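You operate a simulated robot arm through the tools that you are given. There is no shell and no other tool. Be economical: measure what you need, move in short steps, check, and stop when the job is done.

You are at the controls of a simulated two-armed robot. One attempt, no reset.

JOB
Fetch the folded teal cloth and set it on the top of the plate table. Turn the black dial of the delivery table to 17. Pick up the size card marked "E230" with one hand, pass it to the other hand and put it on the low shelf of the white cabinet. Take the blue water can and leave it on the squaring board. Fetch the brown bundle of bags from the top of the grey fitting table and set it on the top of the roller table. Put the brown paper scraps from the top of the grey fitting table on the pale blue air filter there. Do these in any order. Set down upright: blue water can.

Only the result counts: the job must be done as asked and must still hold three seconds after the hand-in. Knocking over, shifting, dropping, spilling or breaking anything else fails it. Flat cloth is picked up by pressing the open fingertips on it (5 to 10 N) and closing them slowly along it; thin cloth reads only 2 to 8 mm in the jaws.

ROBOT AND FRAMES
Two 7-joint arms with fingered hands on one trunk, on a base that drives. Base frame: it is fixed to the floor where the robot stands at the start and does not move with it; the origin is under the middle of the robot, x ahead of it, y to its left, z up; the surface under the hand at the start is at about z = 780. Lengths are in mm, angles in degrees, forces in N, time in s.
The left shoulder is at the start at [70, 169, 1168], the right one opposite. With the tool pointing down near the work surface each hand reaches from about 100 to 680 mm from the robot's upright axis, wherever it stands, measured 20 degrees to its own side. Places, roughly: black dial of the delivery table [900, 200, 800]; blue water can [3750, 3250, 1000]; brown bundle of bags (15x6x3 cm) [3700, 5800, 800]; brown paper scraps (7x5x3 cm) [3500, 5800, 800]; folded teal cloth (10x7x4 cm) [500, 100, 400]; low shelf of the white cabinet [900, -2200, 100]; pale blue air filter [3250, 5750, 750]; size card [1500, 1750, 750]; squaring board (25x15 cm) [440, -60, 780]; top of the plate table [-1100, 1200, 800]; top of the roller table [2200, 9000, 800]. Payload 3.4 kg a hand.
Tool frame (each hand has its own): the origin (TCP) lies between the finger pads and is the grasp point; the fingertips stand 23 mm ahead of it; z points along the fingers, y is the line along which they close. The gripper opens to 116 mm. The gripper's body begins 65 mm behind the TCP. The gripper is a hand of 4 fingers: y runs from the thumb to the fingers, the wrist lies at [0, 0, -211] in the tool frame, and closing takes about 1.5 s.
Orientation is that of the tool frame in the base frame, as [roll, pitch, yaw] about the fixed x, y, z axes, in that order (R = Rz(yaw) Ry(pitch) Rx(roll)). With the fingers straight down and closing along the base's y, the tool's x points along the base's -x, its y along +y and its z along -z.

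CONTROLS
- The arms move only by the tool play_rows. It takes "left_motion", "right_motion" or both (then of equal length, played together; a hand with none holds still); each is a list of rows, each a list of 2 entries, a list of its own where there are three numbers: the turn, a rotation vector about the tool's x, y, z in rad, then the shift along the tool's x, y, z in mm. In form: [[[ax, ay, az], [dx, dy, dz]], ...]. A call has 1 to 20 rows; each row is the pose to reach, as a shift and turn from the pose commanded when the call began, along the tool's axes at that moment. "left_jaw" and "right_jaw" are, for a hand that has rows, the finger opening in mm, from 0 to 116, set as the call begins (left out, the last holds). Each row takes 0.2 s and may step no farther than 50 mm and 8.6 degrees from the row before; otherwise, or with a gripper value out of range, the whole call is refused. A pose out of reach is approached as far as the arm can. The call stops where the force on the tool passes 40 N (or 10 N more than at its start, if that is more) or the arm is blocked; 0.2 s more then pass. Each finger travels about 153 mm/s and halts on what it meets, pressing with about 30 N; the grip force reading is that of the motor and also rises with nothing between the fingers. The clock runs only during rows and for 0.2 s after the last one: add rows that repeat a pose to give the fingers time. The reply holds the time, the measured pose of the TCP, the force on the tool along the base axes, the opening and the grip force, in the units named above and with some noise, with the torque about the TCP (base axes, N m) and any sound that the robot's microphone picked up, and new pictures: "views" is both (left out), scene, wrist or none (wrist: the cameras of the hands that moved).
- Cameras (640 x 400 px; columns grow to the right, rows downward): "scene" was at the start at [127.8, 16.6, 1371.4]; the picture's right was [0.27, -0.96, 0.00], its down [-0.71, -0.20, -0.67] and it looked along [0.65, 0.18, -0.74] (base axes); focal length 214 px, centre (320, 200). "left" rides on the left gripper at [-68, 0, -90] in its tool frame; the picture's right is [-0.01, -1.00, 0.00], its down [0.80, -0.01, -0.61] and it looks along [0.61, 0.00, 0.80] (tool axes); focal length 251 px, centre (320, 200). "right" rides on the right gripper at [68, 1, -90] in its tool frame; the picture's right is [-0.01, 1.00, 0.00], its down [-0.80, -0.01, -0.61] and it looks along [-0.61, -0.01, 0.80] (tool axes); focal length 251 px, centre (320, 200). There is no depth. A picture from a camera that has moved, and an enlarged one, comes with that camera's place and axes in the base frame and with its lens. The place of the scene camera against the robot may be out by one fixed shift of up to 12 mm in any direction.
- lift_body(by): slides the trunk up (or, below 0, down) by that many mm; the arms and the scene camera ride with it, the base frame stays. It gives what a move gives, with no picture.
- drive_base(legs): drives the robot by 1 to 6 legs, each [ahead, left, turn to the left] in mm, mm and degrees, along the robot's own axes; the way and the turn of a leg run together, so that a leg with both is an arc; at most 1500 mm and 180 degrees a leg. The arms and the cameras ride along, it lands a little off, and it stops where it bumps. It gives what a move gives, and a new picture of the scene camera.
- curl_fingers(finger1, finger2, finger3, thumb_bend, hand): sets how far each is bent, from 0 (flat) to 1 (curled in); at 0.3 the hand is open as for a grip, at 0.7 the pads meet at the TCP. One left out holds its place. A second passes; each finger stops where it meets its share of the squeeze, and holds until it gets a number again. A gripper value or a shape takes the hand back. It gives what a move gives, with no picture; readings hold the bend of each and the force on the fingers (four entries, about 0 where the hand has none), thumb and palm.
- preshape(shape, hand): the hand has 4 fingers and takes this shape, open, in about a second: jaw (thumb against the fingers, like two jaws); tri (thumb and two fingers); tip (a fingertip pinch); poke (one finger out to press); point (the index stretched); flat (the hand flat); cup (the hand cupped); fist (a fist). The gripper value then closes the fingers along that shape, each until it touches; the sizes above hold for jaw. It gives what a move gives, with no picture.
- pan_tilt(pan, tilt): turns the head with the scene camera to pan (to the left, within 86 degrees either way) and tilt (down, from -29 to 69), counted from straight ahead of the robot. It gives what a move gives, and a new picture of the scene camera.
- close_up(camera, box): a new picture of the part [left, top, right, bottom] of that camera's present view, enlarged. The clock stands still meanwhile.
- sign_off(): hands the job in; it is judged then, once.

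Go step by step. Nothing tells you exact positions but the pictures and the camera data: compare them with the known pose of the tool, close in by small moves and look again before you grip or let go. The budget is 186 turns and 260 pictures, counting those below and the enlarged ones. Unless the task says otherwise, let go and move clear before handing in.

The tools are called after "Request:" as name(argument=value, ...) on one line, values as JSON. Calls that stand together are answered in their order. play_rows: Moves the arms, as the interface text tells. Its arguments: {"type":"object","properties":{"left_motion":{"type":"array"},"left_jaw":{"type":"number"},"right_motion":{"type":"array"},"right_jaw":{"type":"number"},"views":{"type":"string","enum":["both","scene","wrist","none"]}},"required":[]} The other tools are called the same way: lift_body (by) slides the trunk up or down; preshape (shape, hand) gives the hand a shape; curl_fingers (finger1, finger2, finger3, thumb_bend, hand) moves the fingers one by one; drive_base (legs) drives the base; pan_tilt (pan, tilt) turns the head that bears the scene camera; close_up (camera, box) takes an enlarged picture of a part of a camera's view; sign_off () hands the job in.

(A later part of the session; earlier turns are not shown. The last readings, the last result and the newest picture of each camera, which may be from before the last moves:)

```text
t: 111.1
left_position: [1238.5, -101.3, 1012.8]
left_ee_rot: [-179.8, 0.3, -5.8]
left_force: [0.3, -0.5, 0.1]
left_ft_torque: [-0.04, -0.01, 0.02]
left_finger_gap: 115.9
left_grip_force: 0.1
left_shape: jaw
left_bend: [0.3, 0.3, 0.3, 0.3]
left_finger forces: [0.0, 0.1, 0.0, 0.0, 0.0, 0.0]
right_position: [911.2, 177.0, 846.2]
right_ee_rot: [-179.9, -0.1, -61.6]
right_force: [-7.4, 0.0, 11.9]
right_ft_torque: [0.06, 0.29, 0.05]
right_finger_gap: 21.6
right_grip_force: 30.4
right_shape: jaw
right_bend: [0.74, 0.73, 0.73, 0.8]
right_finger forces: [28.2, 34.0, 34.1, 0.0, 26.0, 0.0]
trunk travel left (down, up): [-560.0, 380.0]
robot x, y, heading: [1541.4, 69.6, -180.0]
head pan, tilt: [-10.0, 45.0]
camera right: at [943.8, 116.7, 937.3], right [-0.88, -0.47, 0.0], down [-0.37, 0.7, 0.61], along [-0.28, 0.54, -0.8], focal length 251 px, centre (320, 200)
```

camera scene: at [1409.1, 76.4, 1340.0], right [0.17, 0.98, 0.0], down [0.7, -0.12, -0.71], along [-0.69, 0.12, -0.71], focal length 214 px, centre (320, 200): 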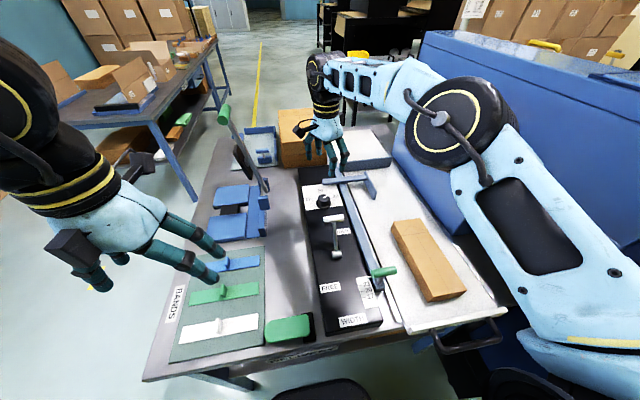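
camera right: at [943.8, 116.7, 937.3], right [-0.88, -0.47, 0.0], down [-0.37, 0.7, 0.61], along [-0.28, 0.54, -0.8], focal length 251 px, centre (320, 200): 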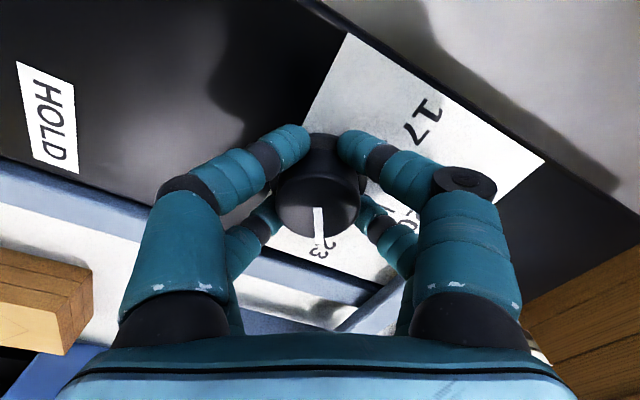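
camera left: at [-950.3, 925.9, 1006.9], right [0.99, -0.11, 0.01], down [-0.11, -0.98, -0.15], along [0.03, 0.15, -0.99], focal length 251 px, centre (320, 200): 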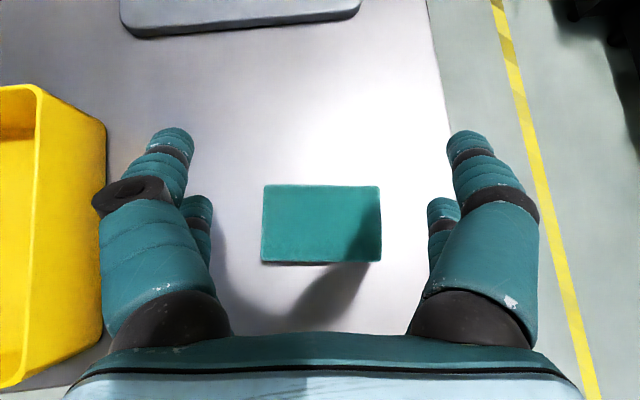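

The fingers hold the knob. I'll turn it the first 60° counter-clockwise and check.

Request:
play_rows(right_motion=[[[0, 0, -0.12], [0, 0, 0]], [[0, 0, -0.24], [0, 0, 0]], [[0, 0, -0.36], [0, 0, 0]], [[0, 0, -0.48], [0, 0, 0]], [[0, 0, -0.6], [0, 0, 0]], [[0, 0, -0.72], [0, 0, 0]], [[0, 0, -0.84], [0, 0, 0]], [[0, 0, -0.96], [0, 0, 0]], [[0, 0, -1.05], [0, 0, 0]]], views="both")

```text
t: 113.1
left_position: [1240.4, -98.2, 1012.9]
left_ee_rot: [-179.9, 0.5, -5.8]
left_force: [0.3, 0.1, 0.6]
left_ft_torque: [0.0, 0.0, 0.03]
left_finger_gap: 115.9
left_grip_force: 0.0
left_shape: jaw
left_bend: [0.3, 0.3, 0.3, 0.3]
left_finger forces: [0.0, 0.1, 0.0, 0.0, 0.0, 0.0]
right_position: [915.4, 178.8, 847.5]
right_ee_rot: [179.9, -0.1, -1.3]
right_force: [19.7, 6.4, -1.0]
right_ft_torque: [0.51, -0.38, -0.1]
right_finger_gap: 19.9
right_grip_force: 30.2
right_shape: jaw
right_bend: [0.74, 0.73, 0.72, 0.78]
right_finger forces: [28.2, 28.1, 33.0, 0.0, 29.0, 0.0]
trunk travel left (down, up): [-560.0, 380.0]
robot x, y, heading: [1540.7, 68.3, -180.0]
head pan, tilt: [-10.0, 45.0]
camera scene: at [1416.0, 79.5, 1260.5], right [0.17, 0.98, 0.0], down [0.69, -0.12, -0.71], along [-0.7, 0.12, -0.7], focal length 214 px, centre (320, 200)
camera right: at [983.6, 176.9, 938.0], right [-0.03, -1.0, 0.0], down [-0.79, 0.03, 0.61], along [-0.61, 0.02, -0.8], focal length 251 px, centre (320, 200)
```

scene: 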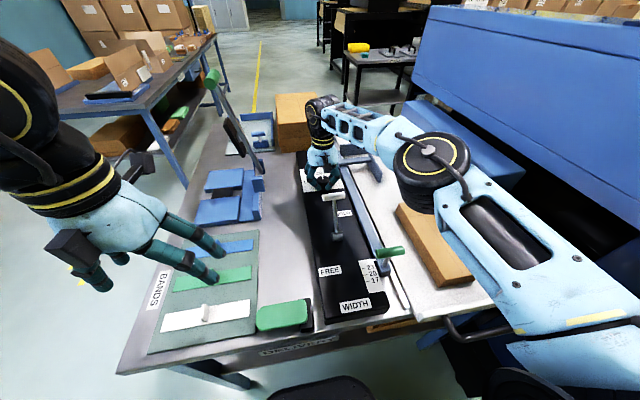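
right: 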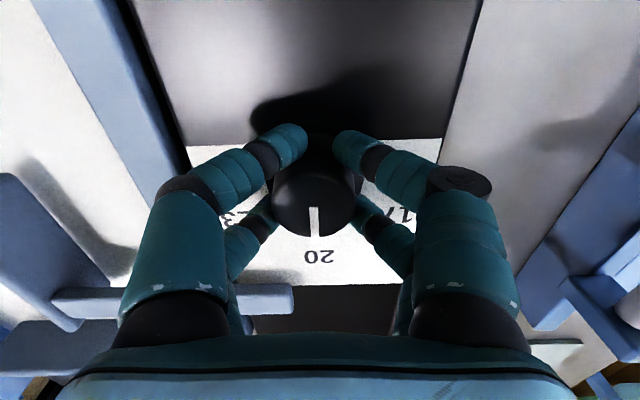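

The knob turns with the hand and is now at 20. Continuing the remaining 60°, easing the sideways load.

Request:
play_rows(right_motion=[[[0, 0, -0.12], [3, 0, 0]], [[0, 0, -0.24], [3, 0, 0]], [[0, 0, -0.36], [3, 0, 0]], [[0, 0, -0.48], [3, 0, 0]], [[0, 0, -0.6], [3, 0, 0]], [[0, 0, -0.72], [3, 0, 0]], [[0, 0, -0.84], [3, 0, 0]], [[0, 0, -0.96], [3, 0, 0]], [[0, 0, -1.05], [3, 0, 0]]], views="wrist")

```text
t: 115.1
left_position: [1239.3, -93.7, 1014.5]
left_ee_rot: [179.7, 0.4, -5.9]
left_force: [0.0, 0.5, -0.2]
left_ft_torque: [-0.02, 0.0, -0.01]
left_finger_gap: 115.9
left_grip_force: 0.2
left_shape: jaw
left_bend: [0.3, 0.3, 0.3, 0.3]
left_finger forces: [0.0, 0.0, 0.0, 0.1, 0.0, 0.0]
right_position: [915.0, 184.1, 847.9]
right_ee_rot: [179.9, 0.3, 58.7]
right_force: [10.8, 34.3, 8.2]
right_ft_torque: [1.0, 0.08, -0.19]
right_finger_gap: 19.6
right_grip_force: 29.5
right_shape: jaw
right_bend: [0.74, 0.73, 0.72, 0.78]
right_finger forces: [34.8, 27.4, 32.3, 0.0, 31.7, 0.0]
trunk travel left (down, up): [-560.0, 380.0]
robot x, y, heading: [1539.9, 68.4, 179.9]
head pan, tilt: [-10.0, 45.0]
camera right: at [952.4, 242.9, 937.7], right [0.85, -0.53, 0.0], down [-0.42, -0.67, 0.61], along [-0.32, -0.52, -0.79], focal length 251 px, centre (320, 200)
```

right: 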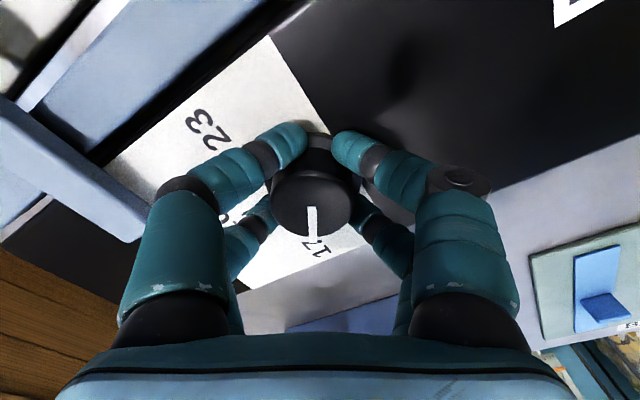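

The pointer is at 17. I'll relieve the side load, release, rise and check.

Request:
play_rows(right_motion=[[[0, 0, 0], [4, -2.5, 0]], [[0, 0, 0], [5, -3, 0]]], views="none")

Request:
play_rows(right_motion=[[[0, 0, 0], [0, 0, 0]], [[0, 0, 0], [0, 0, 0]], [[0, 0, 0], [0, 0, 0]], [[0, 0, 0], [0, 0, -20]], [[0, 0, 0], [0, 0, -50]], [[0, 0, 0], [0, 0, -90]]], right_jaw=85, views="wrist")

```text
t: 115.7
left_position: [1240.0, -97.7, 1013.8]
left_ee_rot: [180.0, 0.3, -5.7]
left_force: [-0.5, -0.6, -0.2]
left_ft_torque: [-0.04, 0.0, 0.0]
left_finger_gap: 116.1
left_grip_force: 0.1
left_shape: jaw
left_bend: [0.3, 0.3, 0.3, 0.3]
left_finger forces: [0.0, 0.0, 0.1, 0.1, 0.0, 0.1]
right_position: [914.3, 183.5, 847.2]
right_ee_rot: [179.9, 0.5, 58.8]
right_force: [0.6, 19.2, 14.9]
right_ft_torque: [0.58, 0.25, -0.09]
right_finger_gap: 19.6
right_grip_force: 29.8
right_shape: jaw
right_bend: [0.74, 0.73, 0.72, 0.78]
right_finger forces: [30.7, 29.8, 35.9, 0.1, 30.9, 0.0]
trunk travel left (down, up): [-560.0, 380.0]
robot x, y, heading: [1541.6, 66.3, -179.9]
head pan, tilt: [-10.0, 45.0]
```

```text
t: 117.1
left_position: [1237.3, -100.1, 1012.6]
left_ee_rot: [-179.8, 0.3, -5.8]
left_force: [-0.4, -0.1, -0.6]
left_ft_torque: [0.0, 0.0, 0.0]
left_finger_gap: 116.1
left_grip_force: 0.1
left_shape: jaw
left_bend: [0.3, 0.3, 0.3, 0.3]
left_finger forces: [0.1, 0.0, 0.0, 0.0, 0.0, 0.0]
right_position: [913.5, 182.7, 936.3]
right_ee_rot: [179.9, 0.0, 58.7]
right_force: [0.5, -0.1, 0.3]
right_ft_torque: [-0.01, 0.04, 0.01]
right_finger_gap: 84.5
right_grip_force: 0.1
right_shape: jaw
right_bend: [0.64, 0.64, 0.64, 0.64]
right_finger forces: [0.0, 0.1, 0.1, 0.0, 0.1, 0.0]
trunk travel left (down, up): [-560.0, 380.0]
robot x, y, heading: [1542.8, 69.9, -179.8]
head pan, tilt: [-10.0, 45.0]
camera right: at [950.1, 241.0, 1027.4], right [0.85, -0.53, 0.0], down [-0.42, -0.68, 0.61], along [-0.32, -0.52, -0.8], focal length 251 px, centre (320, 200)
```

right: 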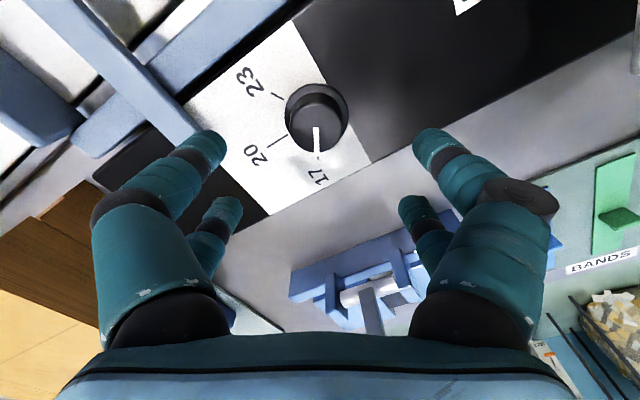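

Request:
close_up(camera="right", box=[230, 60, 390, 210])

```text
2.67 times, centred on (310, 135) of right
camera zoom: at [950.1, 241.0, 1027.4], right [0.85, -0.53, 0.0], down [-0.42, -0.68, 0.61], along [-0.32, -0.52, -0.8], focal length 670 px, centre (347, 373)
```

zoom: 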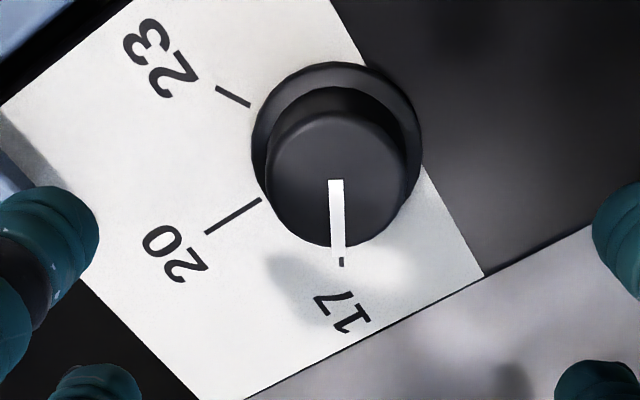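

The dial reads 17. Now I'll raise up, retract the right hand, and look towards the size card at about [1500,1750].

Request:
lift_body(by=230)

Request:
play_rows(right_motion=[[[0, 0, 0.12], [31, 24, 0]], [[0, 0, 0.24], [62, 49, 0]], [[0, 0, 0.36], [92, 73, 0]], [[0, 0, 0.48], [122, 97, 0]], [[0, 0, 0.6], [152, 122, 0]], [[0, 0, 0.72], [182, 146, 0]], [[0, 0, 0.84], [213, 170, 0]], [[0, 0, 0.96], [244, 195, 0]], [[0, 0, 1.03], [274, 219, 0]]], right_jaw=116, views="none")

Request:
drive_base(legs=[[-250, 0, 0], [0, 0, -90]])

Request:
pan_tilt(pan=0, tilt=25)

```text
t: 119.5
left_position: [1237.2, -99.1, 1242.7]
left_ee_rot: [-179.8, 0.2, -5.8]
left_force: [-0.8, -0.5, 0.0]
left_ft_torque: [0.01, -0.01, 0.02]
left_finger_gap: 115.8
left_grip_force: 0.0
left_shape: jaw
left_bend: [0.3, 0.3, 0.3, 0.3]
left_finger forces: [0.1, 0.0, 0.0, 0.0, 0.0, 0.1]
right_position: [912.7, 183.0, 1164.3]
right_ee_rot: [180.0, 0.0, 58.7]
right_force: [-0.3, -0.6, 0.2]
right_ft_torque: [0.02, 0.02, 0.02]
right_finger_gap: 84.8
right_grip_force: 0.0
right_shape: jaw
right_bend: [0.64, 0.64, 0.64, 0.64]
right_finger forces: [0.1, 0.0, 0.0, 0.0, 0.1, 0.0]
trunk travel left (down, up): [-790.0, 150.0]
robot x, y, heading: [1539.5, 69.0, -179.8]
head pan, tilt: [-10.0, 45.0]
```

```text
t: 121.5
left_position: [1239.0, -98.6, 1243.9]
left_ee_rot: [-179.9, 0.3, -5.8]
left_force: [-1.0, -0.4, -1.0]
left_ft_torque: [0.04, -0.01, -0.02]
left_finger_gap: 115.9
left_grip_force: 0.1
left_shape: jaw
left_bend: [0.3, 0.3, 0.3, 0.3]
left_finger forces: [0.0, 0.1, 0.0, 0.0, 0.0, 0.0]
right_position: [1243.1, 304.2, 1166.7]
right_ee_rot: [179.8, 0.1, -0.5]
right_force: [0.5, 1.0, -0.1]
right_ft_torque: [-0.01, 0.03, 0.04]
right_finger_gap: 115.8
right_grip_force: 0.0
right_shape: jaw
right_bend: [0.3, 0.3, 0.3, 0.3]
right_finger forces: [0.0, 0.0, 0.0, 0.1, 0.0, 0.0]
trunk travel left (down, up): [-790.0, 150.0]
robot x, y, heading: [1539.3, 72.8, -179.6]
head pan, tilt: [-10.0, 45.0]
```

```text
t: 127.1
left_position: [1616.8, 365.9, 1241.5]
left_ee_rot: [-179.6, 0.3, -93.6]
left_force: [0.3, -0.6, -0.5]
left_ft_torque: [-0.02, 0.02, 0.02]
left_finger_gap: 115.7
left_grip_force: 0.1
left_shape: jaw
left_bend: [0.3, 0.3, 0.3, 0.3]
left_finger forces: [0.1, 0.0, 0.0, 0.0, 0.0, 0.0]
right_position: [2019.0, 377.3, 1166.0]
right_ee_rot: [179.9, -0.1, -88.2]
right_force: [0.6, 1.2, -1.0]
right_ft_torque: [0.01, 0.0, 0.01]
right_finger_gap: 116.0
right_grip_force: 0.1
right_shape: jaw
right_bend: [0.3, 0.3, 0.3, 0.3]
right_finger forces: [0.0, 0.0, 0.1, 0.0, 0.0, 0.0]
trunk travel left (down, up): [-790.0, 150.0]
robot x, y, heading: [1797.9, 70.9, 92.0]
head pan, tilt: [-10.0, 45.0]
camera scene: at [1805.8, 194.9, 1490.2], right [0.99, -0.14, 0.0], down [-0.1, -0.7, -0.71], along [0.1, 0.7, -0.71], focal length 214 px, centre (320, 200)
```

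scene: 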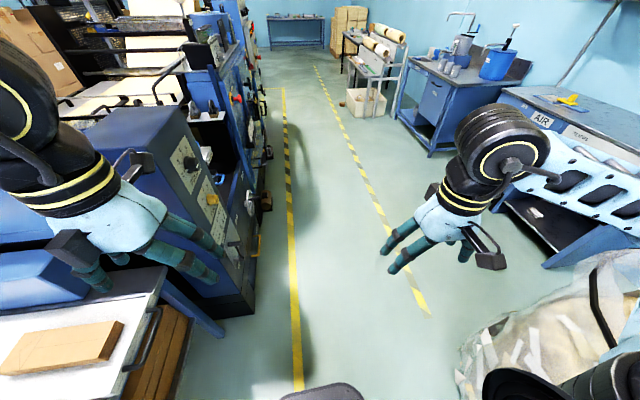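

```text
t: 127.9
left_position: [1616.8, 364.9, 1241.4]
left_ee_rot: [-179.8, 0.3, -93.7]
left_force: [-0.1, -0.1, 0.5]
left_ft_torque: [0.03, 0.0, -0.02]
left_finger_gap: 115.9
left_grip_force: 0.1
left_shape: jaw
left_bend: [0.3, 0.3, 0.3, 0.3]
left_finger forces: [0.1, 0.0, 0.1, 0.1, 0.1, 0.0]
right_position: [2018.9, 376.7, 1166.1]
right_ee_rot: [179.9, -0.2, -88.2]
right_force: [0.4, 0.9, 0.0]
right_ft_torque: [-0.05, -0.03, 0.0]
right_finger_gap: 116.1
right_grip_force: 0.1
right_shape: jaw
right_bend: [0.3, 0.3, 0.3, 0.3]
right_finger forces: [0.0, 0.0, 0.0, 0.0, 0.1, 0.0]
trunk travel left (down, up): [-790.0, 150.0]
robot x, y, heading: [1793.6, 69.3, 92.0]
head pan, tilt: [0.0, 25.0]
camera scene: at [1791.6, 206.4, 1520.7], right [1.0, 0.04, 0.0], down [0.02, -0.42, -0.91], along [-0.03, 0.91, -0.42], focal length 214 px, centre (320, 200)
```

scene: 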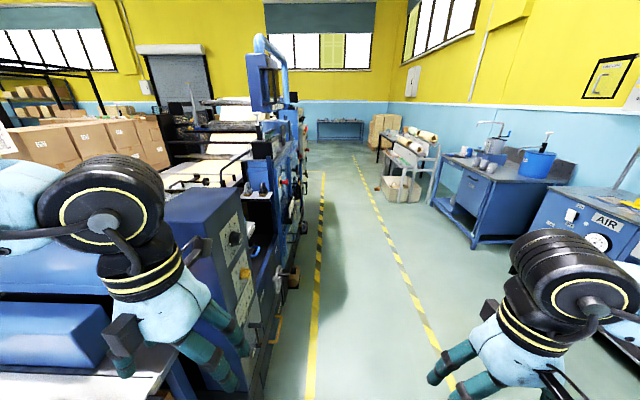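

Request:
close_up(camera="scene", box=[220, 130, 340, 330])

Request:
close_up(camera="scene", box=[400, 100, 640, 260])

```text
2.00 times, centred on (280, 230) of scene
camera zoom: at [1791.6, 206.4, 1520.7], right [1.0, 0.04, 0.0], down [0.02, -0.42, -0.91], along [-0.03, 0.91, -0.42], focal length 429 px, centre (400, 140)
```

zoom: 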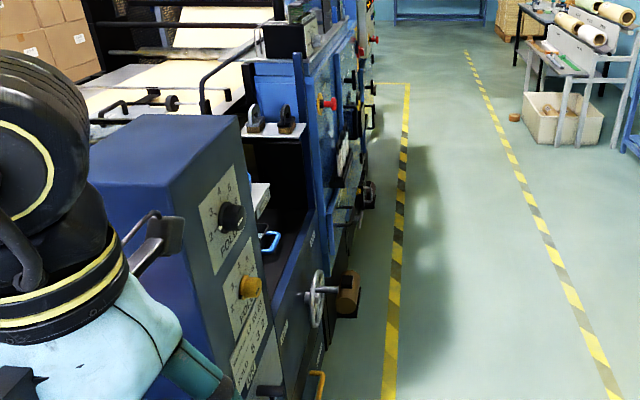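

```text
2.50 times, centred on (520, 180) of scene
camera zoom: at [1791.6, 206.4, 1520.7], right [1.0, 0.04, 0.0], down [0.02, -0.42, -0.91], along [-0.03, 0.91, -0.42], focal length 536 px, centre (-180, 250)
```

zoom: 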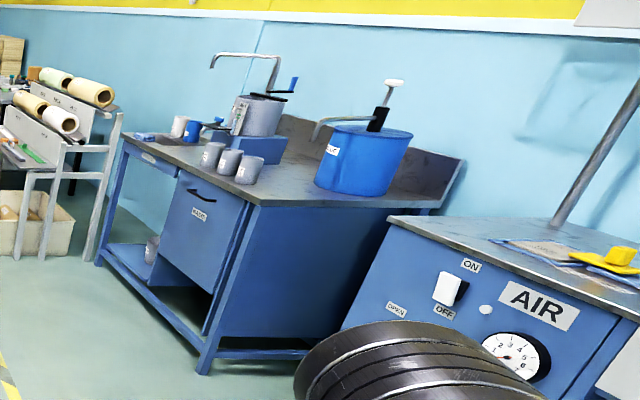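

The card should be in the side of the press, past the blue control cabinet. I'll drive up the aisle and face the press there.

Request:
drive_base(legs=[[400, -200, 0], [1280, -100, 0], [0, 0, 88]])

Request:
pan_tilt(pan=0, tilt=45)

```text
t: 140.4
left_position: [1740.9, 1592.7, 1242.1]
left_ee_rot: [-179.8, 0.3, -7.1]
left_force: [-0.3, 0.8, 0.7]
left_ft_torque: [-0.01, 0.01, 0.0]
left_finger_gap: 116.1
left_grip_force: 0.1
left_shape: jaw
left_bend: [0.3, 0.3, 0.3, 0.3]
left_finger forces: [0.0, 0.0, 0.1, 0.0, 0.0, 0.0]
right_position: [1753.6, 1996.9, 1166.5]
right_ee_rot: [180.0, -0.1, -1.6]
right_force: [0.3, 0.9, -0.3]
right_ft_torque: [0.01, 0.01, -0.05]
right_finger_gap: 115.8
right_grip_force: 0.0
right_shape: jaw
right_bend: [0.3, 0.3, 0.3, 0.3]
right_finger forces: [0.1, 0.0, 0.0, 0.1, 0.0, 0.1]
trunk travel left (down, up): [-790.0, 150.0]
robot x, y, heading: [2050.1, 1753.7, 178.9]
head pan, tilt: [0.0, 25.0]
camera scene: at [1906.9, 1752.5, 1520.8], right [0.02, 1.0, 0.0], down [0.42, -0.01, -0.91], along [-0.91, 0.02, -0.42], focal length 214 px, centre (320, 200)
```

scene: 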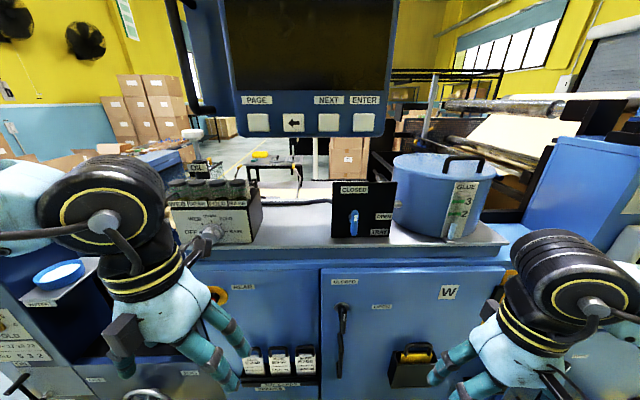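

```text
t: 141.2
left_position: [1740.7, 1593.1, 1243.4]
left_ee_rot: [-179.8, 0.3, -7.1]
left_force: [0.0, 0.0, 0.2]
left_ft_torque: [-0.01, -0.02, 0.02]
left_finger_gap: 116.3
left_grip_force: 0.1
left_shape: jaw
left_bend: [0.3, 0.3, 0.3, 0.3]
left_finger forces: [0.0, 0.0, 0.0, 0.0, 0.0, 0.0]
right_position: [1754.4, 1996.0, 1165.4]
right_ee_rot: [179.9, 0.0, -1.5]
right_force: [0.0, 0.1, -0.1]
right_ft_torque: [-0.03, 0.04, 0.04]
right_finger_gap: 115.9
right_grip_force: 0.0
right_shape: jaw
right_bend: [0.3, 0.3, 0.3, 0.3]
right_finger forces: [0.1, 0.0, 0.1, 0.0, 0.0, 0.1]
trunk travel left (down, up): [-790.0, 150.0]
robot x, y, heading: [2047.9, 1752.0, 179.0]
head pan, tilt: [0.0, 45.0]
camera scene: at [1917.7, 1751.9, 1490.3], right [0.02, 1.0, 0.0], down [0.71, -0.02, -0.71], along [-0.71, 0.02, -0.71], focal length 214 px, centre (320, 200)
```

scene: 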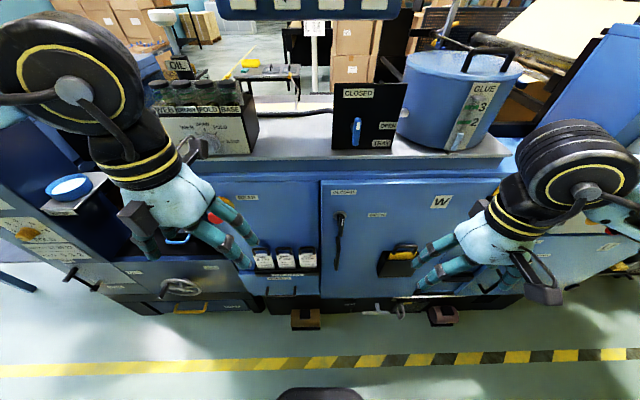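

Request:
close_up(camera="scene", box=[235, 230, 345, 300])

```text
5.71 times, centred on (290, 265) of scene
camera zoom: at [1917.7, 1751.9, 1490.3], right [0.02, 1.0, 0.0], down [0.71, -0.02, -0.71], along [-0.71, 0.02, -0.71], focal length 1226 px, centre (491, -171)
```

zoom: 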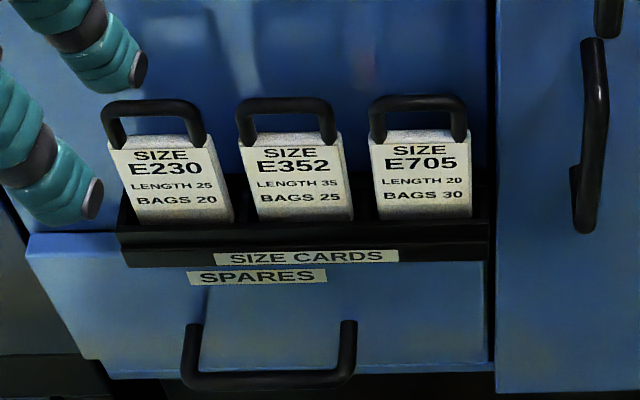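

E230 is the leftmost card in the rack, with a black loop handle. I'll bring the left hand in front of it, turning it so the fingers close across the card.

Request:
play_rows(left_motion=[[[0, 0, 0.132], [-9, 5, 17]], [[0, 0, 0.263], [-17, 11, 35]], [[0, 0, 0.395], [-26, 16, 53]], [[0, 0, 0.527], [-34, 22, 70]], [[0, 0, 0.659], [-43, 27, 88]], [[0, 0, 0.79], [-51, 33, 105]], [[0, 0, 0.922], [-60, 38, 123]], [[0, 0, 1.054], [-69, 44, 140]], [[0, 0, 1.186], [-77, 49, 158]], [[0, 0, 1.317], [-86, 55, 175]], [[0, 0, 1.449], [-94, 60, 193]]], left_jaw=70, views="none")

Request:
play_rows(left_motion=[[[-0.122, 0, 0], [0, 0, 15]], [[-0.244, 0, 0], [0, 0, 30]], [[-0.366, 0, 0], [0, 0, 45]], [[-0.488, 0, 0], [0, 0, 60]], [[-0.611, 0, 0], [0, 0, 75]]], views="both")

```text
t: 143.6
left_position: [1638.5, 1546.1, 1049.2]
left_ee_rot: [179.7, 0.2, -90.4]
left_force: [-0.5, -0.1, -0.5]
left_ft_torque: [-0.01, -0.04, 0.01]
left_finger_gap: 70.4
left_grip_force: 0.0
left_shape: jaw
left_bend: [0.71, 0.71, 0.71, 0.72]
left_finger forces: [0.0, 0.0, 0.0, 0.1, 0.1, 0.1]
right_position: [1752.6, 1994.0, 1165.6]
right_ee_rot: [179.9, 0.0, -1.6]
right_force: [-0.3, -0.3, 1.1]
right_ft_torque: [0.01, 0.01, 0.01]
right_finger_gap: 115.9
right_grip_force: 0.0
right_shape: jaw
right_bend: [0.3, 0.3, 0.3, 0.3]
right_finger forces: [0.0, 0.1, 0.1, 0.1, 0.0, 0.0]
trunk travel left (down, up): [-790.0, 150.0]
robot x, y, heading: [2045.8, 1756.4, 178.8]
head pan, tilt: [0.0, 45.0]
```

```text
t: 144.8
left_position: [1637.6, 1545.9, 972.8]
left_ee_rot: [144.9, 0.3, -90.0]
left_force: [-0.2, -0.7, 0.0]
left_ft_torque: [0.01, 0.01, -0.01]
left_finger_gap: 70.3
left_grip_force: 0.1
left_shape: jaw
left_bend: [0.71, 0.71, 0.71, 0.72]
left_finger forces: [0.0, 0.0, 0.0, 0.0, 0.1, 0.1]
right_position: [1753.4, 1995.8, 1165.7]
right_ee_rot: [180.0, -0.1, -1.6]
right_force: [0.4, -0.3, -0.3]
right_ft_torque: [0.0, -0.03, 0.02]
right_finger_gap: 115.9
right_grip_force: 0.2
right_shape: jaw
right_bend: [0.3, 0.3, 0.3, 0.3]
right_finger forces: [0.0, 0.1, 0.0, 0.1, 0.0, 0.1]
trunk travel left (down, up): [-790.0, 150.0]
robot x, y, heading: [2046.4, 1754.9, 178.9]
head pan, tilt: [0.0, 45.0]
camera scene: at [1917.2, 1751.2, 1490.2], right [0.02, 1.0, 0.0], down [0.71, -0.01, -0.71], along [-0.71, 0.02, -0.71], focal length 214 px, centre (320, 200)
camera left: at [1690.4, 1613.8, 1046.9], right [0.82, 0.01, -0.58], down [0.36, -0.8, 0.49], along [-0.45, -0.6, -0.66], focal length 251 px, centre (320, 200)
```

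scene: 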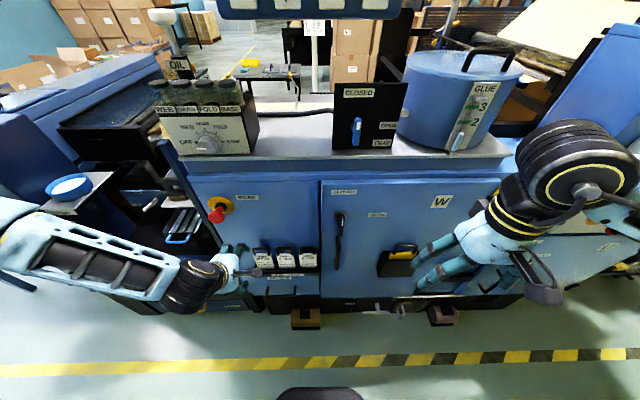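
left: 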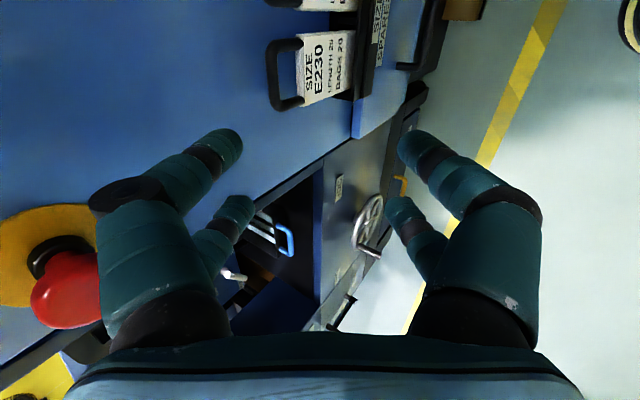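

The two views agree on the handle bar at about (1536, 1574, 890). I'll line up above it along the tool and look again.

Request:
play_rows(left_motion=[[[0, 0, 0], [-14, 18, 28]], [[0, 0, 0], [-28, 35.5, 56]]], left_jaw=45, views="both")

```text
t: 145.4
left_position: [1574.0, 1575.6, 949.5]
left_ee_rot: [144.8, 0.2, -90.1]
left_force: [0.7, -0.2, -0.3]
left_ft_torque: [-0.01, -0.04, 0.04]
left_finger_gap: 45.4
left_grip_force: 0.0
left_shape: jaw
left_bend: [0.73, 0.73, 0.73, 0.77]
left_finger forces: [0.1, 0.1, 0.0, 0.0, 0.0, 0.0]
right_position: [1751.3, 1996.5, 1165.5]
right_ee_rot: [179.9, -0.2, -1.6]
right_force: [0.3, 0.2, -0.1]
right_ft_torque: [0.01, 0.04, -0.01]
right_finger_gap: 115.9
right_grip_force: 0.0
right_shape: jaw
right_bend: [0.3, 0.3, 0.3, 0.3]
right_finger forces: [0.0, 0.0, 0.1, 0.0, 0.1, 0.0]
trunk travel left (down, up): [-790.0, 150.0]
robot x, y, heading: [2045.3, 1753.8, 178.8]
head pan, tilt: [0.0, 45.0]
camera scene: at [1915.6, 1753.2, 1490.0], right [0.02, 1.0, 0.0], down [0.71, -0.02, -0.71], along [-0.71, 0.01, -0.71], focal length 214 px, centre (320, 200)
camera left: at [1625.8, 1643.7, 1022.7], right [0.82, 0.01, -0.58], down [0.35, -0.8, 0.49], along [-0.45, -0.6, -0.66], focal length 251 px, centre (320, 200)
```

scene: 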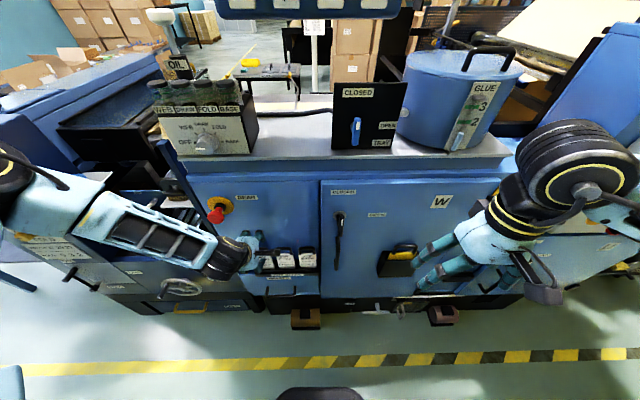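
left: 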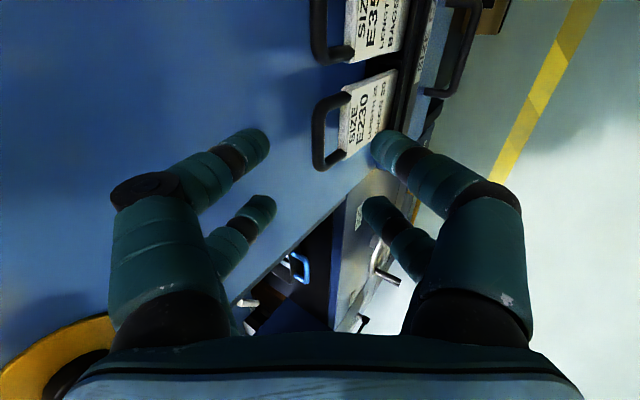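

Alignment looks good. Advancing along the tool onto the handle.

Request:
play_rows(left_motion=[[[0, 0, 0], [0, -1, 20]], [[0, 0, 0], [0, -1, 40]], [[0, 0, 0], [0, -1, 55]], [[0, 0, 0], [0, -1, 62]], [[0, 0, 0], [0, -1, 67]]], views="wrist")

```text
t: 146.6
left_position: [1551.7, 1551.7, 934.3]
left_ee_rot: [144.8, 0.2, -90.0]
left_force: [-0.4, 0.3, -0.5]
left_ft_torque: [-0.01, -0.03, 0.04]
left_finger_gap: 45.6
left_grip_force: 0.0
left_shape: jaw
left_bend: [0.73, 0.73, 0.73, 0.77]
left_finger forces: [0.0, 0.0, 0.0, 0.1, 0.1, 0.1]
left hand out of reach, approached as far as the arm can: row 1, 2, 3, 4, 5
right_position: [1753.3, 1995.9, 1165.9]
right_ee_rot: [179.9, -0.1, -1.6]
right_force: [0.1, 0.0, 0.5]
right_ft_torque: [0.0, 0.01, 0.0]
right_finger_gap: 116.0
right_grip_force: 0.1
right_shape: jaw
right_bend: [0.3, 0.3, 0.3, 0.3]
right_finger forces: [0.1, 0.1, 0.0, 0.0, 0.1, 0.0]
trunk travel left (down, up): [-790.0, 150.0]
robot x, y, heading: [2047.8, 1753.3, 179.2]
head pan, tilt: [0.0, 45.0]
camera left: at [1604.7, 1619.8, 1008.6], right [0.82, 0.01, -0.58], down [0.35, -0.8, 0.49], along [-0.46, -0.6, -0.65], focal length 251 px, centre (320, 200)
```

left: 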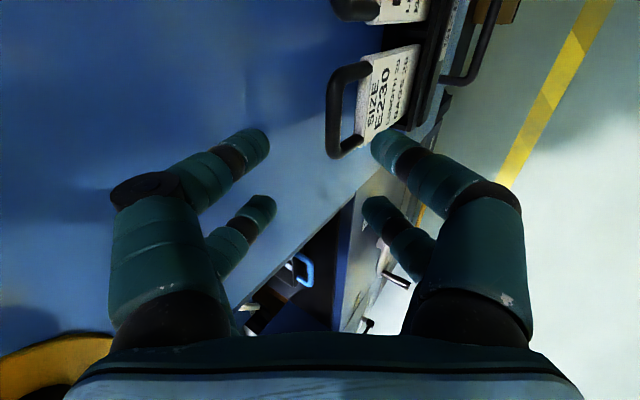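

The wrist is at a joint limit here, as before; standing closer should free it. I'll retract the hand and drive 120 mm nearer.

Request:
play_rows(left_motion=[[[0, 0, 0], [-8, -28, -26]], [[0, 0, 0], [-16, -56, -52]], [[0, 0, 0], [-23, -84, -78]]], views="none")

Request:
drive_base(legs=[[120, 0, 0]])

Request:
lift_body(by=-60)

```text
t: 147.4
left_position: [1666.6, 1574.7, 948.5]
left_ee_rot: [144.7, 0.2, -90.0]
left_force: [0.3, -0.1, 0.6]
left_ft_torque: [0.02, -0.04, 0.02]
left_finger_gap: 45.4
left_grip_force: 0.0
left_shape: jaw
left_bend: [0.73, 0.73, 0.73, 0.77]
left_finger forces: [0.1, 0.0, 0.0, 0.0, 0.1, 0.0]
right_position: [1754.2, 1995.6, 1165.6]
right_ee_rot: [179.9, -0.1, -1.6]
right_force: [0.0, -0.2, 1.0]
right_ft_torque: [-0.01, 0.0, 0.0]
right_finger_gap: 115.9
right_grip_force: 0.0
right_shape: jaw
right_bend: [0.3, 0.3, 0.3, 0.3]
right_finger forces: [0.1, 0.1, 0.1, 0.0, 0.1, 0.0]
trunk travel left (down, up): [-790.0, 150.0]
robot x, y, heading: [2049.9, 1752.6, 178.8]
head pan, tilt: [0.0, 45.0]
```

```text
t: 148.7
left_position: [1546.7, 1577.3, 949.6]
left_ee_rot: [144.7, 0.2, -90.0]
left_force: [-0.4, 0.8, 0.2]
left_ft_torque: [0.02, -0.02, -0.01]
left_finger_gap: 45.4
left_grip_force: 0.0
left_shape: jaw
left_bend: [0.73, 0.73, 0.73, 0.77]
left_finger forces: [0.0, 0.0, 0.1, 0.1, 0.0, 0.0]
right_position: [1635.5, 1997.5, 1165.5]
right_ee_rot: [179.9, -0.1, -1.6]
right_force: [-0.3, 0.0, 0.1]
right_ft_torque: [-0.01, 0.05, -0.02]
right_finger_gap: 115.9
right_grip_force: 0.0
right_shape: jaw
right_bend: [0.3, 0.3, 0.3, 0.3]
right_finger forces: [0.1, 0.1, 0.1, 0.0, 0.0, 0.0]
trunk travel left (down, up): [-790.0, 150.0]
robot x, y, heading: [1928.6, 1760.5, 178.7]
head pan, tilt: [0.0, 45.0]
camera scene: at [1800.8, 1754.6, 1490.4], right [0.02, 1.0, 0.0], down [0.71, -0.02, -0.71], along [-0.71, 0.02, -0.71], focal length 214 px, centre (320, 200)
```

scene: 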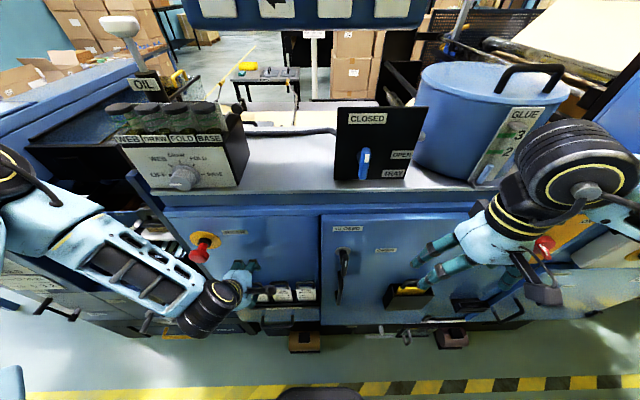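

```text
t: 149.7
left_position: [1546.5, 1576.2, 888.5]
left_ee_rot: [144.8, 0.2, -90.1]
left_force: [1.1, 0.2, 0.7]
left_ft_torque: [0.06, -0.01, 0.02]
left_finger_gap: 45.0
left_grip_force: 0.2
left_shape: jaw
left_bend: [0.73, 0.73, 0.73, 0.77]
left_finger forces: [0.0, 0.0, 0.0, 0.0, 0.1, 0.0]
right_position: [1635.5, 1998.1, 1106.7]
right_ee_rot: [179.8, -0.1, -1.5]
right_force: [0.1, -0.4, -0.3]
right_ft_torque: [-0.05, 0.04, 0.03]
right_finger_gap: 115.9
right_grip_force: 0.0
right_shape: jaw
right_bend: [0.3, 0.3, 0.3, 0.3]
right_finger forces: [0.1, 0.1, 0.1, 0.0, 0.0, 0.2]
trunk travel left (down, up): [-730.0, 210.0]
robot x, y, heading: [1928.5, 1756.4, 179.0]
head pan, tilt: [0.0, 45.0]
```

The hand is now right by the handle; checking its view.

Request:
close_up(camera="left", box=[0, 0, 640, 400])

Request:
close_up(camera="scene", box=[180, 225, 340, 325])

```text
1.00 times, centred on (320, 200) of left (not enlarged: the box is as wide or as high as the picture)
camera zoom: at [1599.3, 1645.3, 961.1], right [0.82, 0.01, -0.58], down [0.35, -0.8, 0.49], along [-0.46, -0.6, -0.65], focal length 251 px, centre (320, 200)
```

zoom: 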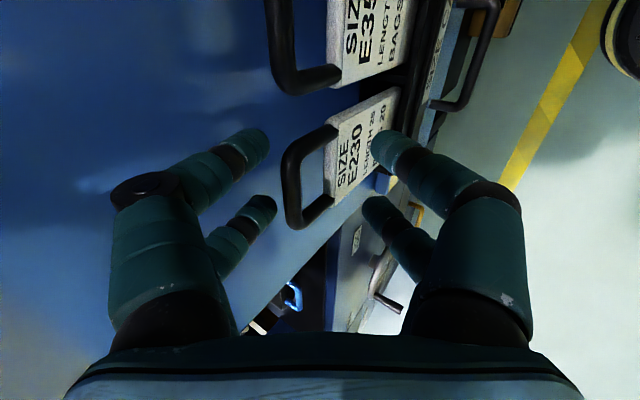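

```text
4.00 times, centred on (260, 275) of scene
camera zoom: at [1799.7, 1754.5, 1430.3], right [0.02, 1.0, 0.0], down [0.71, -0.02, -0.71], along [-0.71, 0.02, -0.71], focal length 858 px, centre (560, -100)
```

zoom: 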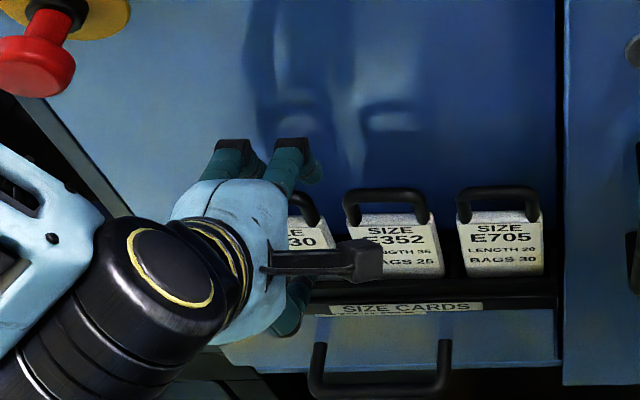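

The handle bar is already inside the jaws, a bit towards the far fingers. A small correction, then close.

Request:
play_rows(left_motion=[[[0, 0, 0], [-2, 4, 4]], [[0, 0, 0], [-2, 7, 7]]], views="none")

Request:
play_rows(left_motion=[[[0, 0, 0], [0, 0, 0]], [[0, 0, 0], [0, 0, 0]], [[0, 0, 0], [0, 0, 0]], [[0, 0, 0], [0, 0, 0]], [[0, 0, 0], [0, 0, 0]]], left_jaw=0, views="wrist")

```text
t: 150.3
left_position: [1535.6, 1579.6, 885.6]
left_ee_rot: [144.8, 0.3, -90.1]
left_force: [-0.9, -0.6, 0.0]
left_ft_torque: [0.02, 0.01, 0.0]
left_finger_gap: 45.4
left_grip_force: 0.0
left_shape: jaw
left_bend: [0.73, 0.73, 0.73, 0.77]
left_finger forces: [0.0, 0.1, 0.1, 0.0, 0.0, 0.0]
right_position: [1635.4, 1998.5, 1106.6]
right_ee_rot: [179.9, -0.1, -1.7]
right_force: [0.6, -0.7, 0.4]
right_ft_torque: [0.0, -0.01, 0.02]
right_finger_gap: 116.0
right_grip_force: 0.0
right_shape: jaw
right_bend: [0.3, 0.3, 0.3, 0.3]
right_finger forces: [0.0, 0.0, 0.0, 0.0, 0.0, 0.1]
trunk travel left (down, up): [-730.0, 210.0]
robot x, y, heading: [1930.3, 1755.1, 178.7]
head pan, tilt: [0.0, 45.0]
```

```text
t: 151.5
left_position: [1536.0, 1579.3, 885.7]
left_ee_rot: [144.8, 0.2, -90.0]
left_force: [0.6, -0.5, -1.6]
left_ft_torque: [0.02, 0.0, -0.01]
left_finger_gap: 0.0
left_grip_force: 30.2
left_shape: jaw
left_bend: [0.64, 0.71, 0.7, 0.63]
left_finger forces: [0.0, 0.0, 0.5, 0.1, 0.0, 0.0]
right_position: [1633.8, 1998.9, 1105.7]
right_ee_rot: [179.9, -0.1, -1.7]
right_force: [0.0, 0.6, 0.6]
right_ft_torque: [-0.02, 0.0, 0.0]
right_finger_gap: 115.9
right_grip_force: 0.1
right_shape: jaw
right_bend: [0.3, 0.3, 0.3, 0.3]
right_finger forces: [0.0, 0.1, 0.0, 0.0, 0.0, 0.0]
trunk travel left (down, up): [-730.0, 210.0]
robot x, y, heading: [1930.2, 1753.5, 179.0]
head pan, tilt: [0.0, 45.0]
camera left: at [1588.8, 1647.7, 959.8], right [0.82, 0.01, -0.58], down [0.35, -0.8, 0.49], along [-0.46, -0.6, -0.66], focal length 251 px, centre (320, 200)
```

left: 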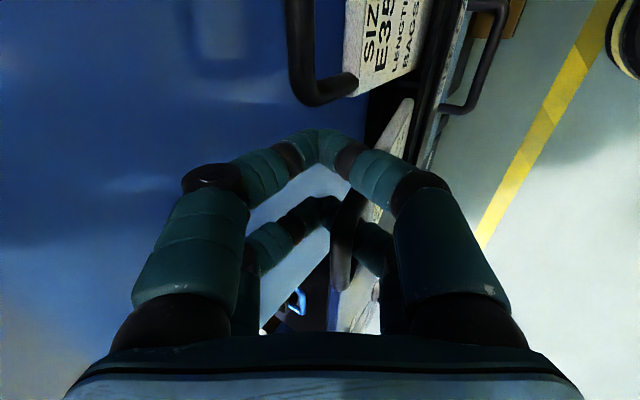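

Request:
close_up(camera="scene", box=[180, 225, 340, 325])

Request:
close_up(camera="left", box=[200, 80, 460, 340])

```text
4.00 times, centred on (260, 275) of scene
camera zoom: at [1798.7, 1754.5, 1430.2], right [0.02, 1.0, 0.0], down [0.71, -0.02, -0.71], along [-0.71, 0.02, -0.71], focal length 858 px, centre (560, -100)
```

zoom: 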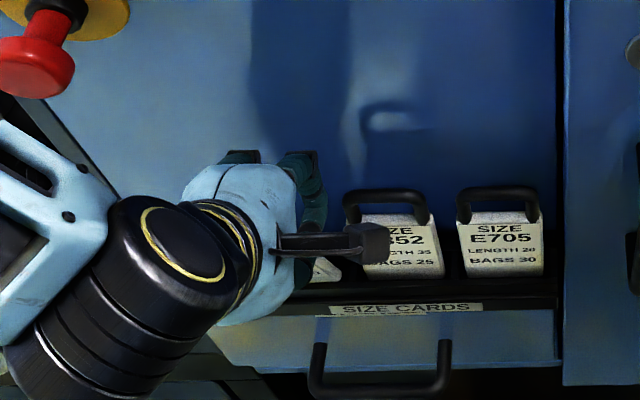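

```text
1.54 times, centred on (330, 210) of left
camera zoom: at [1588.8, 1647.7, 959.8], right [0.82, 0.01, -0.58], down [0.35, -0.8, 0.49], along [-0.46, -0.6, -0.66], focal length 387 px, centre (305, 185)
```

zoom: 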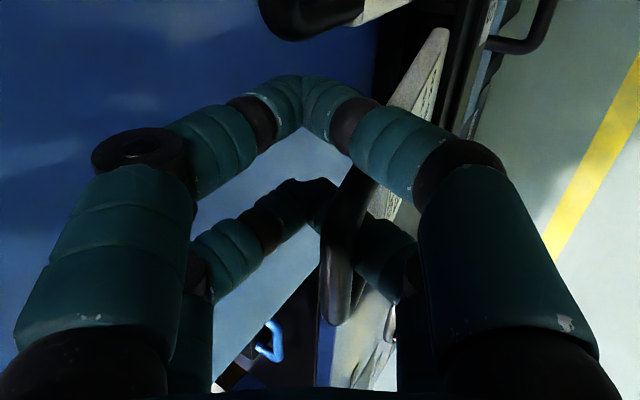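

The card twisted in its slot and the pads closed past the bar. I'll open again and look.

Request:
play_rows(left_motion=[[[0, 0, 0], [0, 0, 0]], [[0, 0, 0], [0, 0, 0]], [[0, 0, 0], [0, 0, 0]]], left_jaw=60, views="wrist")

```text
t: 152.3
left_position: [1535.8, 1580.3, 886.9]
left_ee_rot: [144.9, 0.1, -90.0]
left_force: [-1.1, -0.1, 1.0]
left_ft_torque: [-0.03, 0.3, -0.06]
left_finger_gap: 56.6
left_grip_force: 0.1
left_shape: jaw
left_bend: [0.72, 0.72, 0.75, 0.75]
left_finger forces: [0.3, 0.4, 15.0, 0.1, 0.1, 0.0]
right_position: [1634.7, 1997.9, 1106.5]
right_ee_rot: [179.9, -0.1, -1.6]
right_force: [-0.1, -0.2, 0.5]
right_ft_torque: [-0.02, 0.04, -0.01]
right_finger_gap: 115.9
right_grip_force: 0.1
right_shape: jaw
right_bend: [0.3, 0.3, 0.3, 0.3]
right_finger forces: [0.0, 0.1, 0.1, 0.1, 0.0, 0.0]
trunk travel left (down, up): [-730.0, 210.0]
robot x, y, heading: [1929.4, 1756.0, 179.0]
head pan, tilt: [0.0, 45.0]
camera left: at [1588.5, 1647.7, 959.8], right [0.82, 0.01, -0.58], down [0.35, -0.8, 0.49], along [-0.46, -0.6, -0.66], focal length 251 px, centre (320, 200)
```

left: 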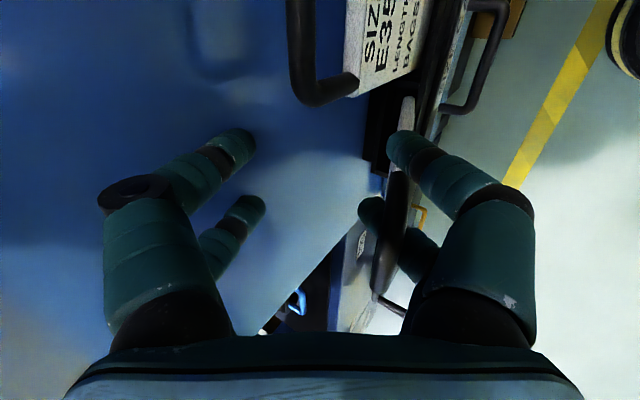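

Request:
play_rows(left_motion=[[[0, 0, 0], [0, 0, 0]], [[0, 0, 0], [0, 0, 0]], [[0, 0, 0], [0, 0, -10]], [[0, 0, 0], [0, 0, -20]], [[0, 0, 0], [0, 0, -30]], [[0, 0, 0], [0, 0, -40]]], left_jaw=45, views="wrist")

```text
t: 153.7
left_position: [1551.4, 1582.3, 911.9]
left_ee_rot: [144.7, 0.2, -90.0]
left_force: [-0.3, 0.7, 1.1]
left_ft_torque: [0.0, -0.01, 0.01]
left_finger_gap: 45.6
left_grip_force: 0.1
left_shape: jaw
left_bend: [0.73, 0.73, 0.73, 0.77]
left_finger forces: [0.0, 0.0, 0.1, 0.1, 0.0, 0.0]
left hand out of reach, approached as far as the arm can: row 6
right_position: [1634.4, 1998.7, 1106.1]
right_ee_rot: [179.9, 0.0, -1.7]
right_force: [-0.3, 0.4, 0.0]
right_ft_torque: [0.02, -0.01, -0.01]
right_finger_gap: 115.6
right_grip_force: 0.0
right_shape: jaw
right_bend: [0.3, 0.3, 0.3, 0.3]
right_finger forces: [0.0, 0.0, 0.0, 0.0, 0.0, 0.0]
trunk travel left (down, up): [-730.0, 210.0]
robot x, y, heading: [1927.0, 1755.9, 178.8]
head pan, tilt: [0.0, 45.0]
camera left: at [1603.8, 1650.2, 985.6], right [0.82, 0.01, -0.58], down [0.35, -0.8, 0.49], along [-0.45, -0.6, -0.65], focal length 251 px, centre (320, 200)
```

left: 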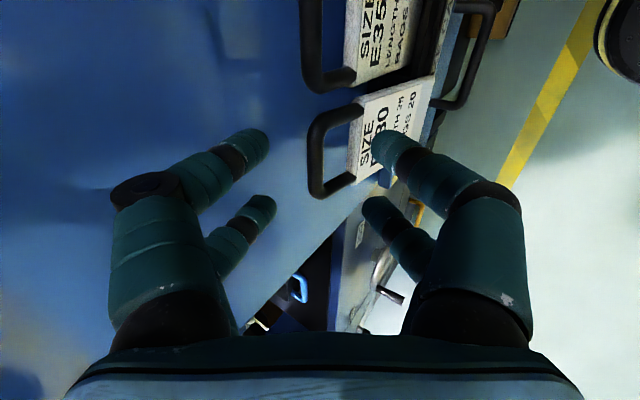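

The card sprang back upright. Re-triangulating from the wrist views alone puts the bar at (1521, 1570, 876), so the hand was about 16 mm too shallow and 10 mm off sideways. I'll go deeper this time.

Request:
play_rows(left_motion=[[[0, 0, 0], [11, 4, 5]], [[0, 0, 0], [11, 4, 20]], [[0, 0, 0], [11, 4, 32]], [[0, 0, 0], [11, 4, 39]], [[0, 0, 0], [11, 4, 44]]], left_jaw=50, views="wrist")

```text
t: 154.9
left_position: [1525.9, 1571.8, 879.3]
left_ee_rot: [144.7, 0.3, -90.1]
left_force: [12.1, -1.2, 3.5]
left_ft_torque: [-0.01, 0.22, 0.02]
left_finger_gap: 46.4
left_grip_force: 0.0
left_shape: jaw
left_bend: [0.75, 0.75, 0.73, 0.77]
left_finger forces: [5.9, 6.1, 0.0, 0.1, 0.0, 0.0]
right_position: [1637.6, 1999.7, 1106.8]
right_ee_rot: [179.9, 0.1, -1.5]
right_force: [0.2, -0.4, -0.1]
right_ft_torque: [0.02, 0.02, 0.02]
right_finger_gap: 116.0
right_grip_force: 0.1
right_shape: jaw
right_bend: [0.3, 0.3, 0.3, 0.3]
right_finger forces: [0.0, 0.0, 0.0, 0.0, 0.0, 0.0]
trunk travel left (down, up): [-730.0, 210.0]
robot x, y, heading: [1933.7, 1756.7, 179.0]
head pan, tilt: [0.0, 45.0]
camera left: at [1578.1, 1640.0, 953.0], right [0.82, 0.01, -0.58], down [0.35, -0.8, 0.49], along [-0.46, -0.6, -0.65], focal length 251 px, centre (320, 200)
```

left: 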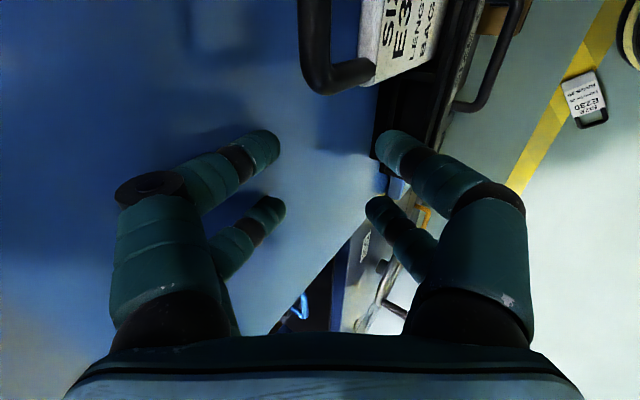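

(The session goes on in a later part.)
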